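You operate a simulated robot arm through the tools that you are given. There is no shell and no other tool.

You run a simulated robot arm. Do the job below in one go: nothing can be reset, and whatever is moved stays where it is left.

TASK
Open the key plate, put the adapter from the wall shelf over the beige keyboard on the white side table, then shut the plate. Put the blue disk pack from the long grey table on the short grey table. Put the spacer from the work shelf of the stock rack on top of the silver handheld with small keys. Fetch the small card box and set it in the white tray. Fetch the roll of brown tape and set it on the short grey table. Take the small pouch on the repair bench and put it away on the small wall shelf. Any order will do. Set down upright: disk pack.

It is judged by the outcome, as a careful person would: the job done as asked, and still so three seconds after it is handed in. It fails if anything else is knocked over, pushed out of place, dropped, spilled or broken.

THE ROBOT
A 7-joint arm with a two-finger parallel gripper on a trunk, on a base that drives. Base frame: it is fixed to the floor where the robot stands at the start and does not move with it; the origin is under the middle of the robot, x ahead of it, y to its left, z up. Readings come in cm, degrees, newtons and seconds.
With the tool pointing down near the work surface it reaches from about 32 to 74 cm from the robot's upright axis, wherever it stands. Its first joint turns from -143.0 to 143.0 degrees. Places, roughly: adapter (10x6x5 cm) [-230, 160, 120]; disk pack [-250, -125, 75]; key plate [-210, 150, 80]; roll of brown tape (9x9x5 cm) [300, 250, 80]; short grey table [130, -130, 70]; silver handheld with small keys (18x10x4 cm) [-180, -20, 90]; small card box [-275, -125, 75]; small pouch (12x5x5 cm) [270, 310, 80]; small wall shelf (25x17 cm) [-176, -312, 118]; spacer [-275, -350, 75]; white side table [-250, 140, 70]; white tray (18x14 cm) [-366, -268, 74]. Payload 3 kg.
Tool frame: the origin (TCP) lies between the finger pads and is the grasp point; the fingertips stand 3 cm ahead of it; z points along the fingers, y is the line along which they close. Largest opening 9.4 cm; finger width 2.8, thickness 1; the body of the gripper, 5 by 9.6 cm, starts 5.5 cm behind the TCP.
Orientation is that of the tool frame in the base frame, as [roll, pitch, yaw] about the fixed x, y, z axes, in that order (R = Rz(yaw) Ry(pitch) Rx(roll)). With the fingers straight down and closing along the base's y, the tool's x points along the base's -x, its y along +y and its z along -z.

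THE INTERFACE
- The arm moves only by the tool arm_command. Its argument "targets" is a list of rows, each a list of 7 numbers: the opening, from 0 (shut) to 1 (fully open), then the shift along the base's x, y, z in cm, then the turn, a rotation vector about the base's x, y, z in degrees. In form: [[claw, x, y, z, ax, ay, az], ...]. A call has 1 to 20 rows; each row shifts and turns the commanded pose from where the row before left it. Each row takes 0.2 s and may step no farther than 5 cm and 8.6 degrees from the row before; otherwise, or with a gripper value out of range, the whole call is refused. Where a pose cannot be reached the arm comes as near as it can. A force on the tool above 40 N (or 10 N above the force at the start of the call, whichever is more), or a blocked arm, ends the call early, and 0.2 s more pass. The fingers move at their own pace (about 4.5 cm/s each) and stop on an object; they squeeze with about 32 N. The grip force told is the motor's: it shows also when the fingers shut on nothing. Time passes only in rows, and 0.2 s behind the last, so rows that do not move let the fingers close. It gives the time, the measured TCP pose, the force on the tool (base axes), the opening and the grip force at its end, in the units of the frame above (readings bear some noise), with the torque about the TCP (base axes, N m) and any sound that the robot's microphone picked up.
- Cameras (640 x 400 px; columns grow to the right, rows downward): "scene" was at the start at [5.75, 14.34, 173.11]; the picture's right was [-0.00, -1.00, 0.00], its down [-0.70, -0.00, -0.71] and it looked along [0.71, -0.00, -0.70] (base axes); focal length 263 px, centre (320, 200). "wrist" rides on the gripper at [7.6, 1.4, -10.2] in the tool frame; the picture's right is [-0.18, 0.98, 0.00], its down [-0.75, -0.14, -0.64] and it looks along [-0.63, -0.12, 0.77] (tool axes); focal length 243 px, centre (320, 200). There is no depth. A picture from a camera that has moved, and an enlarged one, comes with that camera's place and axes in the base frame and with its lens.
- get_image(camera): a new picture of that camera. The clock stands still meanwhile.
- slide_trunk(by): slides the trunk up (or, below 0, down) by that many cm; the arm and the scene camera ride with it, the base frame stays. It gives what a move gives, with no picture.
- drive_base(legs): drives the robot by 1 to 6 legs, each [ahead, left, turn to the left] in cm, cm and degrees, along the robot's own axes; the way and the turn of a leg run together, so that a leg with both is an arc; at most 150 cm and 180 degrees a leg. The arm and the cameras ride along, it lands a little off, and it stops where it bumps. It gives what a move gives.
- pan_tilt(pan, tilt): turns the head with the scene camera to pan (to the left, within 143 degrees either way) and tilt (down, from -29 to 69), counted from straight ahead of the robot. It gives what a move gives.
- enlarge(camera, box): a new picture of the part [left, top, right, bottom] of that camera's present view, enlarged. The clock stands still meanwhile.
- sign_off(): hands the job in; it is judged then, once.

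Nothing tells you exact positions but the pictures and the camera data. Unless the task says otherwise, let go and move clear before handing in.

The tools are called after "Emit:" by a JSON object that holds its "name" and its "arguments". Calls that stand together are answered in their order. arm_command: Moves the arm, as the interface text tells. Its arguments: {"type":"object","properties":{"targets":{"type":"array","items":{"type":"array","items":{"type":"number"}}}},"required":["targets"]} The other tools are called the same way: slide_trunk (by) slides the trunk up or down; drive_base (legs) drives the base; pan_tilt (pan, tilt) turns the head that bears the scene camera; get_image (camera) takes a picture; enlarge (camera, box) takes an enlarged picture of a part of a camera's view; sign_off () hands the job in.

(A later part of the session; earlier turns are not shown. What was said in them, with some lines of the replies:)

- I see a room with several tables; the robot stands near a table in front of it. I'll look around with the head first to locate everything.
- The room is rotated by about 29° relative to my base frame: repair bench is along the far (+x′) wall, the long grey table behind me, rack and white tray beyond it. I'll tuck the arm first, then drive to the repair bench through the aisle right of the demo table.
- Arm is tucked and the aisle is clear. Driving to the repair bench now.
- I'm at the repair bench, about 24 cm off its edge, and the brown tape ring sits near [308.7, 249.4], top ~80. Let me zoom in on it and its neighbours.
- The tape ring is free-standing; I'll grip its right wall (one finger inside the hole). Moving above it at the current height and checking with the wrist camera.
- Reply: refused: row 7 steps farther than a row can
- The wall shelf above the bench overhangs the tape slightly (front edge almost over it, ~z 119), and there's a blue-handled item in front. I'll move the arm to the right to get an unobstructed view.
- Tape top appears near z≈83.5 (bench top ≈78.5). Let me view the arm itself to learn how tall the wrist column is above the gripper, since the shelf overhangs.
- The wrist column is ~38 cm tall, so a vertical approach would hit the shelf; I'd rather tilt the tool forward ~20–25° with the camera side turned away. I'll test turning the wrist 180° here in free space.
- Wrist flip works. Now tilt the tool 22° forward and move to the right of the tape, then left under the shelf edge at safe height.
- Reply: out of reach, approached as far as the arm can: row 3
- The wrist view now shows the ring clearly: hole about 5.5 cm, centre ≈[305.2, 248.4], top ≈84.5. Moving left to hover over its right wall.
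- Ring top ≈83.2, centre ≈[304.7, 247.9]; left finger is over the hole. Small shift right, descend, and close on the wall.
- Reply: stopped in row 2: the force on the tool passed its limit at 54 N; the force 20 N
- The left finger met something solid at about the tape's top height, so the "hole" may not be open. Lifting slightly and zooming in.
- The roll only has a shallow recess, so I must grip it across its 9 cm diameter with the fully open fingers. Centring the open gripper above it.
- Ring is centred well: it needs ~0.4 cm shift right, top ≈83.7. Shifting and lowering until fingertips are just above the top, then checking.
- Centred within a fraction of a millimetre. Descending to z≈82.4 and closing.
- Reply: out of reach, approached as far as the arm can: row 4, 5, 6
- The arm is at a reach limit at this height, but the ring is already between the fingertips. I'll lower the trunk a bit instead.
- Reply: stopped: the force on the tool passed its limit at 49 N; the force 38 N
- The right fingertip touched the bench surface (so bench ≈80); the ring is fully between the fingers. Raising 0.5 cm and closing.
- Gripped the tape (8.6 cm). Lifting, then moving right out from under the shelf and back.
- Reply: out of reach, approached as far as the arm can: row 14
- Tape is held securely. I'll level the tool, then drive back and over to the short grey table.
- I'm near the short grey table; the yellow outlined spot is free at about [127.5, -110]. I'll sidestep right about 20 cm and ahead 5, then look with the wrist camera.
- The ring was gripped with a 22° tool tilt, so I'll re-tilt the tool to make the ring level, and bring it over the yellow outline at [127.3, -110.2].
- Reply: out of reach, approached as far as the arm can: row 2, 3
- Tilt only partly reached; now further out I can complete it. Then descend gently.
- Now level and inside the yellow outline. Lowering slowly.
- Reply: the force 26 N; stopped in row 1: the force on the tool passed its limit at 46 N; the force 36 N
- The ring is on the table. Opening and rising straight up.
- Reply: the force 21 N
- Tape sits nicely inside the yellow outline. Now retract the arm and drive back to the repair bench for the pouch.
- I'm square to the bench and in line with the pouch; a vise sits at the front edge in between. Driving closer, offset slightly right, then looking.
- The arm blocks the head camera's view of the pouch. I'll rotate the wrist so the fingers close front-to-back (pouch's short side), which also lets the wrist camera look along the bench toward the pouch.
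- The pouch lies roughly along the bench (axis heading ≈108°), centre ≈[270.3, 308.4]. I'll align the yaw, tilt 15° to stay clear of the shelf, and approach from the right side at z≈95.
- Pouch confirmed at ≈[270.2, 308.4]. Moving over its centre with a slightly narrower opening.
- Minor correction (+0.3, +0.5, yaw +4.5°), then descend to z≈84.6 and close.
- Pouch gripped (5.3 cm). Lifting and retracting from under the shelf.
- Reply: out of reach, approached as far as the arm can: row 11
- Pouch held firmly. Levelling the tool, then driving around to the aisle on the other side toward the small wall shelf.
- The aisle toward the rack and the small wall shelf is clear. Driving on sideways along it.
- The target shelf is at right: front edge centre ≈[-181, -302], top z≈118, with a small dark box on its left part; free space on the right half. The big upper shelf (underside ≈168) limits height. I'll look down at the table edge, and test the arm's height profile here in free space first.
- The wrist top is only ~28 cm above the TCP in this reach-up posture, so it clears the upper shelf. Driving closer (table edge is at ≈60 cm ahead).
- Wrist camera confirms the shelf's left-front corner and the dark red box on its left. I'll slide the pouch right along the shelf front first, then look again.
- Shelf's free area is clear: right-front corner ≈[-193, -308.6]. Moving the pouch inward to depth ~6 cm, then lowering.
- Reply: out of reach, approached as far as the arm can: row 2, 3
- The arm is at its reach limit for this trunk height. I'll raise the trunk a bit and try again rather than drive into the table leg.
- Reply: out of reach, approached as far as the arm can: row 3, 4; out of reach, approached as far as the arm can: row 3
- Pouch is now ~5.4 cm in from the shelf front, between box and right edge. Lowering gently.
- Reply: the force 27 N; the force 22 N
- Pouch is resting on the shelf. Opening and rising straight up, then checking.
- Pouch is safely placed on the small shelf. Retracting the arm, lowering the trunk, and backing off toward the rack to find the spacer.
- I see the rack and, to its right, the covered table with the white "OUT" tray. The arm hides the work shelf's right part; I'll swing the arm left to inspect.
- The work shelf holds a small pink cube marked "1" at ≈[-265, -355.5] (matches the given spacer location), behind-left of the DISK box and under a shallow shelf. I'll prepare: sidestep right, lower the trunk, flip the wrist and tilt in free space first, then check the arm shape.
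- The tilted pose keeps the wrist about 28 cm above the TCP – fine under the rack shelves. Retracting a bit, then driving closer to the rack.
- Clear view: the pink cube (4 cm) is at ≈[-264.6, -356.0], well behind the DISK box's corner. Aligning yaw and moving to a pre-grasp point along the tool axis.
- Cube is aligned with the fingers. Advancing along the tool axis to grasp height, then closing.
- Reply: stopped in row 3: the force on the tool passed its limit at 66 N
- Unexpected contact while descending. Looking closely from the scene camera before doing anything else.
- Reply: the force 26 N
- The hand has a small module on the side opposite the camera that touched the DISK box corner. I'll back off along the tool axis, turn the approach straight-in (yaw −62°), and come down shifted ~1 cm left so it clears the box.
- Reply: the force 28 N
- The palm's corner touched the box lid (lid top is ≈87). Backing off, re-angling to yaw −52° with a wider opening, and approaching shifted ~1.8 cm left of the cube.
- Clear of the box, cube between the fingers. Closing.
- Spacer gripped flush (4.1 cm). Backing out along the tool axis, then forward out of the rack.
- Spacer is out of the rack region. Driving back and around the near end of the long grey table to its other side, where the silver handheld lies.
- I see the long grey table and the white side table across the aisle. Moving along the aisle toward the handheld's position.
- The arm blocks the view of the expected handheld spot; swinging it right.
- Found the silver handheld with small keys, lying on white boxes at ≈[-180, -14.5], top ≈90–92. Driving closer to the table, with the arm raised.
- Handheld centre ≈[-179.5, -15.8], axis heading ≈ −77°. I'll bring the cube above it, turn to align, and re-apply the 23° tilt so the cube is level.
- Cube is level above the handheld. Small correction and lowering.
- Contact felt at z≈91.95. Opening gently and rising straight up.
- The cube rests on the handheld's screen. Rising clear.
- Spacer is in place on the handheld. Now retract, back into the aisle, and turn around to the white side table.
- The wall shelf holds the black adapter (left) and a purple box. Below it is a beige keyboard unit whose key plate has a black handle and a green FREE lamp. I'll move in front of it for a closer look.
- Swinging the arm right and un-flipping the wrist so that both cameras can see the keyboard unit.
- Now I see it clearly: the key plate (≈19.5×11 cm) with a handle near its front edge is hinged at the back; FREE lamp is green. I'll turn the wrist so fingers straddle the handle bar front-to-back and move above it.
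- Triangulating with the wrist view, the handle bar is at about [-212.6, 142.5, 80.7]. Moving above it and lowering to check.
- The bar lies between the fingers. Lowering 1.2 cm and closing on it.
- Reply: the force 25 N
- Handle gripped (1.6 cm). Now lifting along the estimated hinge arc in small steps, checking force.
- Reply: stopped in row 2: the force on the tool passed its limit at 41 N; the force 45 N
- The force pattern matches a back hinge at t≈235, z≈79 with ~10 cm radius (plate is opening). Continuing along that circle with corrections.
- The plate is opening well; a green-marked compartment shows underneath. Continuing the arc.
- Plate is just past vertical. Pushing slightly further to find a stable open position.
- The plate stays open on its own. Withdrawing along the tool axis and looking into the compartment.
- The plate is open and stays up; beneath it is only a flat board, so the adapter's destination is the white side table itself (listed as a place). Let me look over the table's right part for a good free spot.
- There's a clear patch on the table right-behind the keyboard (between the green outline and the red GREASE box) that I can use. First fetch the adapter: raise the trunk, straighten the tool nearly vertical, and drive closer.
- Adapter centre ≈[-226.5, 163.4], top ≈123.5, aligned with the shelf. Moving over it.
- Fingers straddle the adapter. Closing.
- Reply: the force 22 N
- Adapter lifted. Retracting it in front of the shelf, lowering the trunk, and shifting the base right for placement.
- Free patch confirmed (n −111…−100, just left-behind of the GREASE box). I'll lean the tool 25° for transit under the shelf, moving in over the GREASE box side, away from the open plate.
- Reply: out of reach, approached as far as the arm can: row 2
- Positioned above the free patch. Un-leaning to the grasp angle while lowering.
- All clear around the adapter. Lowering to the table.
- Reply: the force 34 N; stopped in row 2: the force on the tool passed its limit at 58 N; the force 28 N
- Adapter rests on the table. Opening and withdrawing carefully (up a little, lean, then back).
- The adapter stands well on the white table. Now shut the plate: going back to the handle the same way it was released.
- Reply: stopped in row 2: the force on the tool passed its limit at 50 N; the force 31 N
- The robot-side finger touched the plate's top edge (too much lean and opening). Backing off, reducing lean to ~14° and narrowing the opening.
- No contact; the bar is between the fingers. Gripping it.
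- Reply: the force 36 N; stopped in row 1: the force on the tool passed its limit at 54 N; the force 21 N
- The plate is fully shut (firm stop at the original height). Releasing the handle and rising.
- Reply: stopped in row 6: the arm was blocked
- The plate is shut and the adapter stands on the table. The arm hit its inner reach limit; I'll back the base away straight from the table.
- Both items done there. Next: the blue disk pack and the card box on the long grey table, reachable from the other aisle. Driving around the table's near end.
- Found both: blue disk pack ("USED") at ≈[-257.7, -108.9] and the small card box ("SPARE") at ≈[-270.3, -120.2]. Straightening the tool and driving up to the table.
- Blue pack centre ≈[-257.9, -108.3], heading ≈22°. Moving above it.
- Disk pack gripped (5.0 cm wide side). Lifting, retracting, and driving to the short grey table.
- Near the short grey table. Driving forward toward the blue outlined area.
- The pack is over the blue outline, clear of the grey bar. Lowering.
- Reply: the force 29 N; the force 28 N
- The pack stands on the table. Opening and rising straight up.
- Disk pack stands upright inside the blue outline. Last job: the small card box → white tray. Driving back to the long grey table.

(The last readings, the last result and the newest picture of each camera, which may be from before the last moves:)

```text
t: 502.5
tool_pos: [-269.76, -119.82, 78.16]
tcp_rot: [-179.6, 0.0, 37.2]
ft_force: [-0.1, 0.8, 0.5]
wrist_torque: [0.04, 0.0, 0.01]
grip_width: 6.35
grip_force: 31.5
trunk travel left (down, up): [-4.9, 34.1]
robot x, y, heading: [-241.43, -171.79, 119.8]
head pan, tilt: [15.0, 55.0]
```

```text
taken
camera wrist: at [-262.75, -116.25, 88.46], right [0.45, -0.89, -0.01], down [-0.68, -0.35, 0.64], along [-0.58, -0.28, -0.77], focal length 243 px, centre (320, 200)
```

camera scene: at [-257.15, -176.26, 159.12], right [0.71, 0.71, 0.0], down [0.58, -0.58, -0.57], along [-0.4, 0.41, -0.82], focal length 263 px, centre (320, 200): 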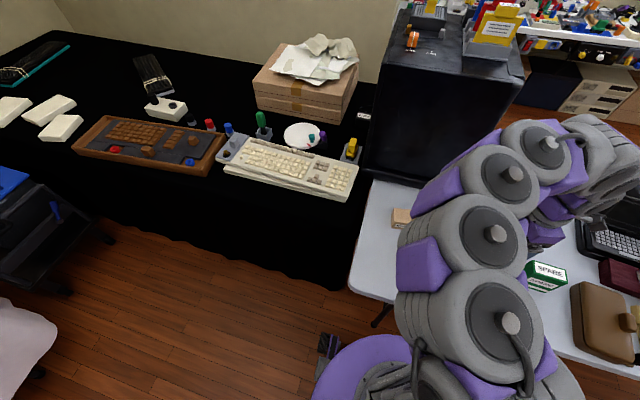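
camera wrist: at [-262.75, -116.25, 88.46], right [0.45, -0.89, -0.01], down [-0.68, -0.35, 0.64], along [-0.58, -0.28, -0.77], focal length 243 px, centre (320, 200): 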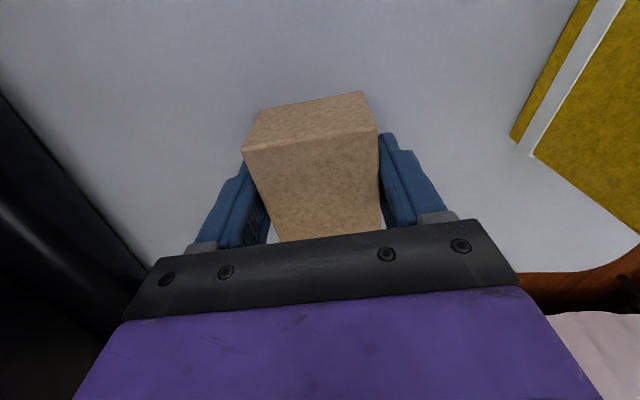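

Card box gripped. Lifting, backing off, turning toward the covered table with the white tray.

Emit:
{"name": "arm_command", "arguments": {"targets": [[0, 0, 0, 2, 0, 0, 0], [0, 0, 0, 4, 0, 0, 0], [0, 0, 0, 4.5, 0, 0, 0], [0, 0, 0, 4.5, 0, 0, 0], [0, 0, 0, 4.5, 0, 0, 0], [0, 0, 0, 4.5, 0, 0, 0], [0, 0, 0, 3, 0, 0, 0], [0, 1.8, -3.4, 0, 0, 0, 0], [0, 1.8, -3.4, 0, 0, 0, 0], [0, 1.8, -3.4, 0, 0, 0, 0], [0, 1.8, -3.4, 0, 0, 0, 0]]}}

Emit:
{"name": "drive_base", "arguments": {"legs": [[-33, 0, 0], [0, 0, 89], [55, 0, 0]]}}

Emit:
{"name": "pan_tilt", "arguments": {"pan": 10, "tilt": 40}}

Emit:
{"name": "get_image", "arguments": {"camera": "scene"}}

```text
t: 504.9
tool_pos: [-262.55, -133.13, 105.23]
tcp_rot: [-179.6, 0.0, 37.3]
ft_force: [-0.3, -0.6, -0.9]
wrist_torque: [-0.01, -0.03, -0.02]
grip_width: 6.36
grip_force: 32.1
trunk travel left (down, up): [-4.9, 34.1]
robot x, y, heading: [-241.1, -171.97, 119.9]
head pan, tilt: [15.0, 55.0]
```

```text
t: 513.7
tool_pos: [-312.11, -248.91, 105.2]
tcp_rot: [-179.7, -0.1, 126.2]
ft_force: [0.1, 0.4, -0.7]
wrist_torque: [-0.03, 0.0, 0.01]
grip_width: 6.36
grip_force: 32.2
trunk travel left (down, up): [-4.9, 34.1]
robot x, y, heading: [-272.72, -228.43, -151.3]
head pan, tilt: [15.0, 55.0]
```

```text
t: 514.5
tool_pos: [-311.94, -248.76, 105.24]
tcp_rot: [-179.6, -0.1, 126.3]
ft_force: [0.4, -0.1, -0.7]
wrist_torque: [-0.01, 0.03, 0.01]
grip_width: 6.35
grip_force: 32.0
trunk travel left (down, up): [-4.9, 34.1]
robot x, y, heading: [-272.53, -228.65, -150.8]
head pan, tilt: [10.0, 40.0]
```

```text
taken
camera scene: at [-270.05, -244.64, 161.16], right [-0.63, 0.78, 0.0], down [0.5, 0.41, -0.76], along [-0.6, -0.48, -0.64], focal length 263 px, centre (320, 200)
```

scene: 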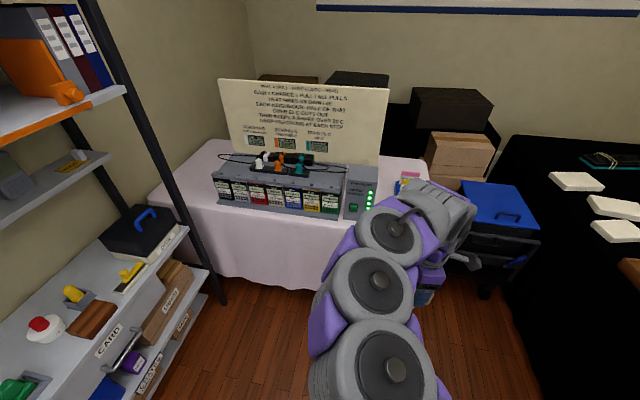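

Emit:
{"name": "drive_base", "arguments": {"legs": [[44, -8, 0]]}}

Emit:
{"name": "arm_command", "arguments": {"targets": [[0, 2, -3.5, 0, 0, 0, 0], [0, 2, -3.5, 0, 0, 0, 0], [0, 2, -3.5, 0, 0, 0, 0], [0, 2, -3.5, 0, 0, 0, 0], [0, 2, -3.5, 0, 0, 0, 0]]}}

Emit:
{"name": "pan_tilt", "arguments": {"pan": -20, "tilt": 50}}

Emit:
{"name": "get_image", "arguments": {"camera": "scene"}}

Emit:
{"name": "get_image", "arguments": {"camera": "wrist"}}

```text
t: 517.2
tool_pos: [-354.82, -263.46, 105.25]
tcp_rot: [-179.6, -0.1, 126.0]
ft_force: [-0.1, 0.1, -0.8]
wrist_torque: [0.01, 0.04, 0.0]
grip_width: 6.37
grip_force: 31.6
trunk travel left (down, up): [-4.9, 34.1]
robot x, y, heading: [-315.7, -243.05, -151.6]
head pan, tilt: [10.0, 40.0]
```

```text
t: 518.4
tool_pos: [-344.78, -281.02, 105.02]
tcp_rot: [-179.6, -0.2, 126.2]
ft_force: [0.2, 0.1, -0.5]
wrist_torque: [0.03, 0.02, -0.01]
grip_width: 6.38
grip_force: 32.3
trunk travel left (down, up): [-4.9, 34.1]
robot x, y, heading: [-315.81, -242.96, -151.3]
head pan, tilt: [10.0, 40.0]
```

```text
t: 519.4
tool_pos: [-344.96, -280.83, 105.21]
tcp_rot: [-179.6, -0.1, 126.0]
ft_force: [-0.6, 0.1, -0.5]
wrist_torque: [0.01, -0.03, -0.01]
grip_width: 6.35
grip_force: 31.7
trunk travel left (down, up): [-4.9, 34.1]
robot x, y, heading: [-315.58, -243.19, -151.2]
head pan, tilt: [-20.0, 50.0]
```

```text
taken
camera scene: at [-313.75, -255.2, 159.74], right [-0.15, 0.99, 0.0], down [0.76, 0.12, -0.64], along [-0.64, -0.1, -0.77], focal length 263 px, centre (320, 200)
```

scene: 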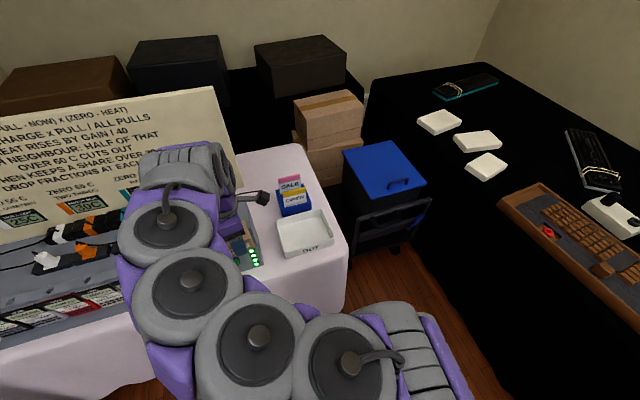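

```text
taken
camera wrist: at [-348.09, -273.75, 115.42], right [0.9, 0.43, -0.01], down [0.33, -0.69, 0.64], along [0.27, -0.58, -0.77], focal length 243 px, centre (320, 200)
```

wrist: 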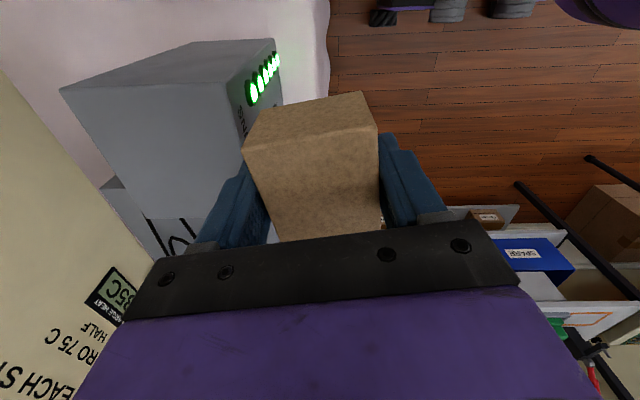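

Emit:
{"name": "enlarge", "arguments": {"camera": "scene", "box": [240, 160, 368, 280]}}

```text
3.33 times, centred on (304, 220) of scene
camera zoom: at [-313.75, -255.2, 159.74], right [-0.15, 0.99, 0.0], down [0.76, 0.12, -0.64], along [-0.64, -0.1, -0.77], focal length 878 px, centre (373, 133)
```

zoom: 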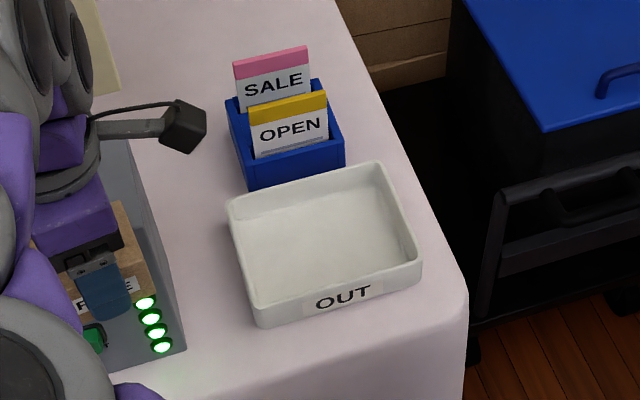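

Tray centre ≈[-367.5, -269.3], rim ≈77, long side heading ≈116°. Moving the card box over it and aligning.

Emit:
{"name": "arm_command", "arguments": {"targets": [[0, -3.7, 1.93, 0, 0, 0, -1.7], [0, -3.7, 1.93, 0, 0, 0, -1.7], [0, -3.7, 1.93, 0, 0, 0, -1.7], [0, -3.7, 1.93, 0, 0, 0, -1.7], [0, -3.7, 1.93, 0, 0, 0, -1.7], [0, -3.5, 1.9, 0, 0, 0, -1.5], [0, 0, 0, -4, 0, 0, 0], [0, 0, 0, -4, 0, 0, 0], [0, 0, 0, 0, 0, 0, 0]]}}

Emit:
{"name": "get_image", "arguments": {"camera": "wrist"}}

Emit:
{"name": "enlarge", "arguments": {"camera": "scene", "box": [240, 140, 400, 290]}}

```text
t: 521.4
tool_pos: [-366.87, -269.32, 97.26]
tcp_rot: [-179.5, -0.1, 116.0]
ft_force: [-0.1, -0.9, -0.6]
wrist_torque: [0.04, 0.03, 0.0]
grip_width: 6.37
grip_force: 31.9
trunk travel left (down, up): [-4.9, 34.1]
robot x, y, heading: [-315.35, -242.79, -151.3]
head pan, tilt: [-20.0, 50.0]
```

```text
taken
camera wrist: at [-368.81, -261.74, 107.6], right [0.96, 0.27, -0.01], down [0.21, -0.74, 0.64], along [0.16, -0.62, -0.77], focal length 243 px, centre (320, 200)
```

wrist: 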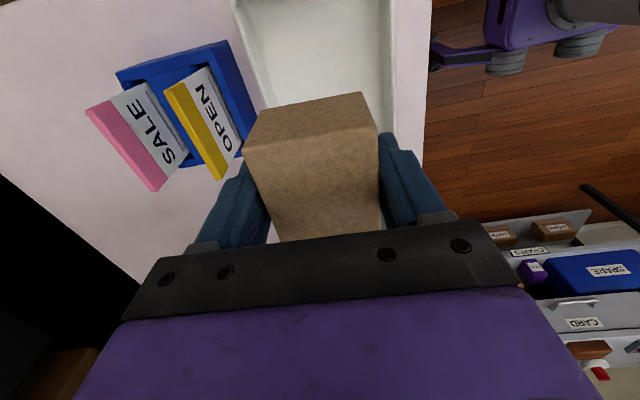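

```text
2.67 times, centred on (320, 215) of scene
camera zoom: at [-313.94, -255.1, 159.75], right [-0.15, 0.99, 0.0], down [0.76, 0.12, -0.64], along [-0.63, -0.1, -0.77], focal length 702 px, centre (320, 160)
```

zoom: 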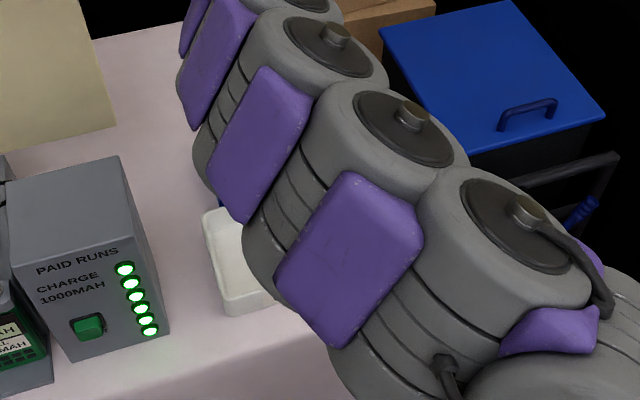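

Clear of the card holder. Lowering into the tray.

Emit:
{"name": "arm_command", "arguments": {"targets": [[0, 0.3, 0.15, -3.5, 0, 0, 0], [0, 0, 0, -3.5, 0, 0, 0], [0, 0, 0, -3.5, 0, 0, 0], [0, 0, 0, 0, 0, 0, 0]]}}

Emit:
{"name": "get_image", "arguments": {"camera": "wrist"}}

```text
t: 522.4
tool_pos: [-366.47, -269.12, 86.73]
tcp_rot: [-179.5, 0.0, 116.1]
ft_force: [-0.3, -0.3, -0.7]
wrist_torque: [-0.01, -0.01, -0.02]
grip_width: 6.37
grip_force: 31.8
trunk travel left (down, up): [-4.9, 34.1]
robot x, y, heading: [-314.97, -242.91, -151.2]
head pan, tilt: [-20.0, 50.0]
```

```text
taken
camera wrist: at [-368.51, -261.55, 97.0], right [0.96, 0.27, -0.01], down [0.21, -0.74, 0.64], along [0.16, -0.62, -0.77], focal length 243 px, centre (320, 200)
```

wrist: 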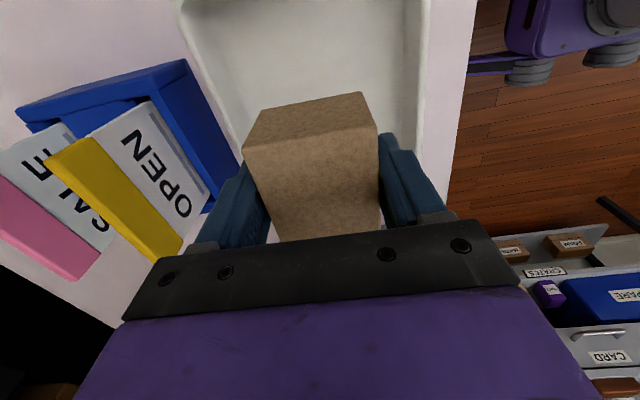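

Emit:
{"name": "arm_command", "arguments": {"targets": [[0, 0.1, 0.05, -3, 0, 0, 0], [0, 0, 0, -3, 0, 0, 0], [0, 0, 0, 0, 0, 0, 0]]}}

Emit:
{"name": "arm_command", "arguments": {"targets": [[0, 0, 0, -0.6, 0, 0, 0], [0, 0, 0, 0, 0, 0, 0]]}}

Emit:
{"name": "arm_command", "arguments": {"targets": [[0, 0, 0, -0.5, 0, 0, 0], [0, 0, 0, 0, 0, 0, 0]]}}

Emit:
{"name": "arm_command", "arguments": {"targets": [[0, 0, 0, -0.5, 0, 0, 0], [0, 0, 0, 0, 0, 0, 0]]}}

```text
t: 523.2
tool_pos: [-366.65, -268.88, 80.71]
tcp_rot: [-179.6, -0.1, 116.0]
ft_force: [0.0, 0.4, -0.7]
wrist_torque: [0.0, -0.01, 0.0]
grip_width: 6.36
grip_force: 32.2
trunk travel left (down, up): [-4.9, 34.1]
robot x, y, heading: [-315.4, -243.04, -151.3]
head pan, tilt: [-20.0, 50.0]
```

```text
t: 523.8
tool_pos: [-366.45, -269.13, 80.04]
tcp_rot: [-179.6, 0.0, 116.0]
ft_force: [0.1, 0.2, -0.9]
wrist_torque: [0.0, 0.02, 0.0]
grip_width: 6.39
grip_force: 31.9
trunk travel left (down, up): [-4.9, 34.1]
robot x, y, heading: [-315.45, -242.81, -151.7]
head pan, tilt: [-20.0, 50.0]
```

```text
t: 524.4
tool_pos: [-366.55, -269.04, 79.56]
tcp_rot: [-179.6, -0.1, 116.0]
ft_force: [0.0, -0.3, -0.9]
wrist_torque: [0.05, 0.0, -0.01]
grip_width: 6.37
grip_force: 32.0
trunk travel left (down, up): [-4.9, 34.1]
robot x, y, heading: [-315.17, -242.85, -151.3]
head pan, tilt: [-20.0, 50.0]
```

```text
t: 525.0
tool_pos: [-366.55, -269.05, 79.17]
tcp_rot: [-179.7, 0.1, 116.0]
ft_force: [-0.3, 0.8, -0.8]
wrist_torque: [-0.01, 0.01, 0.02]
grip_width: 6.39
grip_force: 32.0
trunk travel left (down, up): [-4.9, 34.1]
robot x, y, heading: [-315.17, -242.73, -151.3]
head pan, tilt: [-20.0, 50.0]
```

Emit:
{"name": "arm_command", "arguments": {"targets": [[0, 0, 0, -0.5, 0, 0, 0], [0, 0, 0, 0, 0, 0, 0]]}}

Emit:
{"name": "arm_command", "arguments": {"targets": [[0, 0, 0, -0.5, 0, 0, 0], [0, 0, 0, 0, 0, 0, 0]]}}

Emit:
{"name": "arm_command", "arguments": {"targets": [[0, 0, 0, -0.4, 0, 0, 0], [0, 0, 0, 0, 0, 0, 0]]}}

```text
t: 525.6
tool_pos: [-366.5, -269.0, 78.76]
tcp_rot: [-179.4, -0.1, 116.0]
ft_force: [-3.7, -2.8, 29.4]
wrist_torque: [0.04, -0.02, -0.01]
grip_width: 6.42
grip_force: 31.5
trunk travel left (down, up): [-4.9, 34.1]
robot x, y, heading: [-315.19, -242.63, -151.2]
head pan, tilt: [-20.0, 50.0]
```

```text
t: 526.2
tool_pos: [-366.42, -268.95, 78.33]
tcp_rot: [-179.6, -0.1, 116.0]
ft_force: [-8.5, -2.5, 28.3]
wrist_torque: [0.05, -0.03, -0.01]
grip_width: 6.39
grip_force: 31.8
trunk travel left (down, up): [-4.9, 34.1]
robot x, y, heading: [-315.35, -242.7, -151.2]
head pan, tilt: [-20.0, 50.0]
```

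```text
t: 526.8
tool_pos: [-366.25, -268.85, 77.87]
tcp_rot: [-179.5, 0.1, 115.9]
ft_force: [-3.3, -0.1, 27.4]
wrist_torque: [-0.01, -0.22, -0.12]
grip_width: 6.36
grip_force: 31.7
trunk travel left (down, up): [-4.9, 34.1]
robot x, y, heading: [-315.32, -243.29, -151.5]
head pan, tilt: [-20.0, 50.0]
```

The box rests in the tray. Opening and rising straight up.

Emit:
{"name": "arm_command", "arguments": {"targets": [[0.75, 0, 0, 0.2, 0, 0, 0], [0.85, 0, 0, 0, 0, 0, 0], [0.85, 0, 0, 0, 0, 0, 0]]}}

Emit:
{"name": "arm_command", "arguments": {"targets": [[0.85, 0, 0, 2, 0, 0, 0], [0.85, 0, 0, 3, 0, 0, 0], [0.85, 0, 0, 4, 0, 0, 0], [0.85, 0, 0, 4.5, 0, 0, 0], [0.85, 0, 0, 4.5, 0, 0, 0], [0.85, 0, 0, 4.5, 0, 0, 0], [0.85, 3, 1.6, 2, 0, 0, 0], [0.85, 3, 1.6, 0, 0, 0, 0], [0.85, 3, 1.6, 0, 0, 0, 0], [0.85, 3, 1.6, 0, 0, 0, 0]]}}

Emit:
{"name": "get_image", "arguments": {"camera": "wrist"}}

Emit:
{"name": "get_image", "arguments": {"camera": "scene"}}

```text
t: 527.6
tool_pos: [-366.43, -269.16, 77.97]
tcp_rot: [-179.5, -0.1, 116.0]
ft_force: [-0.2, 1.0, 0.7]
wrist_torque: [0.0, 0.01, -0.02]
grip_width: 8.0
grip_force: 0.1
trunk travel left (down, up): [-4.9, 34.1]
robot x, y, heading: [-315.32, -242.9, -151.3]
head pan, tilt: [-20.0, 50.0]
```

```text
t: 529.8
tool_pos: [-354.29, -262.84, 102.34]
tcp_rot: [-179.5, -0.1, 116.1]
ft_force: [0.0, -0.3, -0.6]
wrist_torque: [0.02, -0.01, 0.01]
grip_width: 8.0
grip_force: 0.1
trunk travel left (down, up): [-4.9, 34.1]
robot x, y, heading: [-315.25, -243.23, -151.4]
head pan, tilt: [-20.0, 50.0]
```

```text
taken
camera wrist: at [-356.22, -255.15, 112.7], right [0.96, 0.27, -0.01], down [0.21, -0.74, 0.64], along [0.16, -0.62, -0.77], focal length 243 px, centre (320, 200)
```

wrist: 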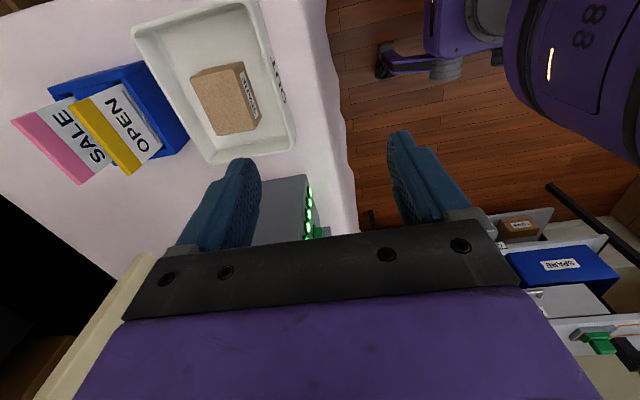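

```text
taken
camera scene: at [-313.74, -255.06, 159.75], right [-0.15, 0.99, 0.0], down [0.76, 0.12, -0.64], along [-0.64, -0.1, -0.77], focal length 263 px, centre (320, 200)
```

scene: 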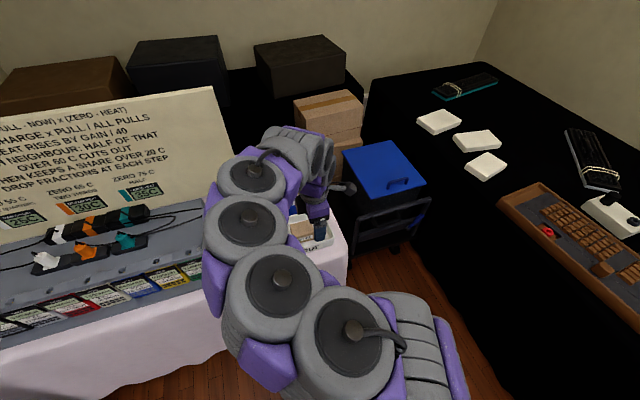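

The card box sits in the tray. I'll back the robot away and do a quick check of the rack and surroundings before handing in.

Emit:
{"name": "drive_base", "arguments": {"legs": [[-45, 0, 0]]}}

Emit:
{"name": "pan_tilt", "arguments": {"pan": 5, "tilt": 40}}

Emit:
{"name": "get_image", "arguments": {"camera": "scene"}}

Emit:
{"name": "pan_tilt", "arguments": {"pan": 60, "tilt": 35}}

Emit:
{"name": "get_image", "arguments": {"camera": "scene"}}

Emit:
{"name": "pan_tilt", "arguments": {"pan": -120, "tilt": 30}}

Emit:
{"name": "get_image", "arguments": {"camera": "scene"}}

```text
t: 532.5
tool_pos: [-313.89, -240.63, 102.4]
tcp_rot: [-179.6, -0.1, 115.8]
ft_force: [-0.2, -1.2, -0.5]
wrist_torque: [-0.04, 0.02, 0.01]
grip_width: 7.97
grip_force: 0.1
trunk travel left (down, up): [-4.9, 34.1]
robot x, y, heading: [-275.21, -220.88, -151.4]
head pan, tilt: [-20.0, 50.0]
```

```text
t: 533.4
tool_pos: [-313.87, -240.56, 102.34]
tcp_rot: [-179.5, -0.1, 115.9]
ft_force: [0.4, 0.4, -0.5]
wrist_torque: [0.01, -0.02, -0.03]
grip_width: 8.0
grip_force: 0.0
trunk travel left (down, up): [-4.9, 34.1]
robot x, y, heading: [-275.03, -220.69, -151.4]
head pan, tilt: [5.0, 40.0]
```

```text
taken
camera scene: at [-272.87, -236.54, 161.16], right [-0.55, 0.83, 0.0], down [0.54, 0.36, -0.76], along [-0.64, -0.42, -0.64], focal length 263 px, centre (320, 200)
```

scene: 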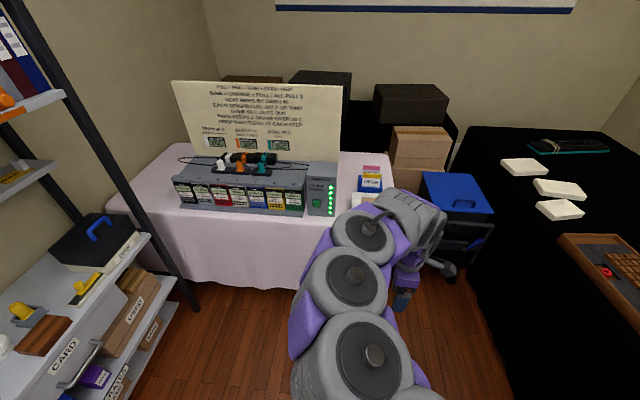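

```text
t: 534.7
tool_pos: [-313.84, -240.57, 102.32]
tcp_rot: [-179.6, -0.2, 115.9]
ft_force: [-0.7, -0.1, -0.3]
wrist_torque: [-0.02, 0.04, 0.02]
grip_width: 8.01
grip_force: 0.0
trunk travel left (down, up): [-4.9, 34.1]
robot x, y, heading: [-274.98, -220.78, -151.4]
head pan, tilt: [60.0, 35.0]
```

```text
taken
camera scene: at [-266.01, -240.66, 161.92], right [-1.0, 0.03, 0.0], down [0.02, 0.57, -0.82], along [-0.02, -0.82, -0.58], focal length 263 px, centre (320, 200)
```

scene: 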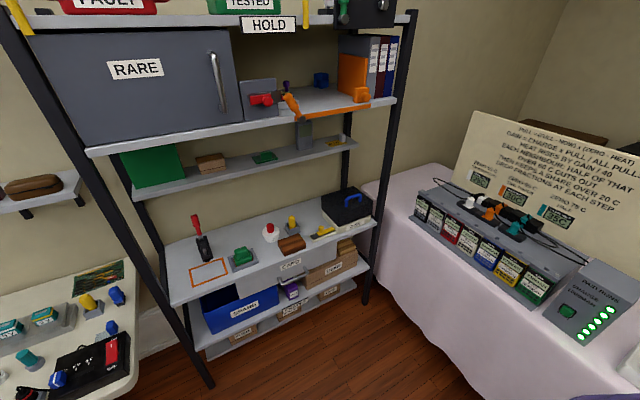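

```text
t: 537.4
tool_pos: [-313.83, -240.63, 102.4]
tcp_rot: [-179.5, -0.2, 115.8]
ft_force: [-0.9, 0.4, -0.3]
wrist_torque: [0.02, -0.01, 0.01]
grip_width: 8.0
grip_force: 0.1
trunk travel left (down, up): [-4.9, 34.1]
robot x, y, heading: [-275.06, -220.84, -151.3]
head pan, tilt: [-120.0, 30.0]
```

```text
taken
camera scene: at [-265.56, -222.79, 162.73], right [1.0, -0.02, 0.0], down [-0.01, -0.5, -0.87], along [0.02, 0.87, -0.5], focal length 263 px, centre (320, 200)
```

scene: 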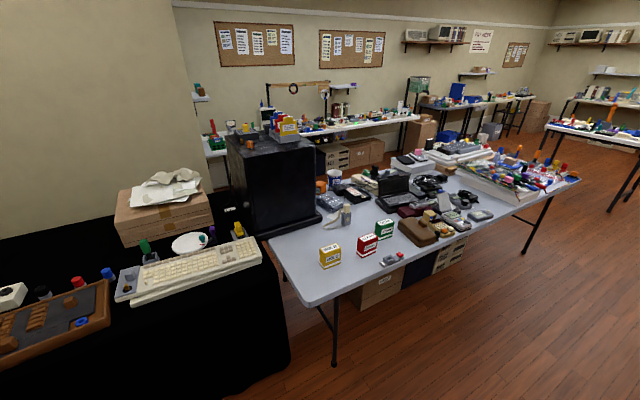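

Everything looks in place: the card box is in the tray, the pouch is on its shelf, the rack is undisturbed, and the arm is clear. Handing in.

Emit:
{"name": "sign_off", "arguments": {}}

```text
The job is handed in.
```

I did all the jobs and handed in with the gripper empty and the arm clear; I haven't been told the result. The last camera checks showed nothing knocked over or out of place.

- **Key plate and adapter:** I opened the plate, stood the black adapter on the white side table just right of the green outline behind the keyboard, then shut the plate fully.
- **Blue disk pack:** It stands upright in the blue outline on the short grey table.
- **Spacer:** I took it to be the small pink cube marked "1" on the rack's work shelf. It sits on the screen of the silver handheld.
- **Small card box:** It is in the white "OUT" tray.
- **Roll of brown tape:** It lies flat in the yellow outline on the short grey table.
- **Small pouch:** It is on the small wall shelf, beside the "SPARE" box.

**Two readings of the task that could be wrong:**
- **Adapter spot:** I read "on the white side table" as where the adapter goes, and "over the beige keyboard" as saying which wall shelf it came from. Under the plate there is only a flat circuit board, with no room to put anything.
- **Spacer identity:** No label says "spacer". The pink cube was the small loose item nearest the given location.

**Accidental contact:** The gripper pressed briefly on the "DISK" box while I was reaching for the spacer, and on the edge of the open key plate when I went back to shut it. In the rack view afterwards the "DISK" box looked where it had been.
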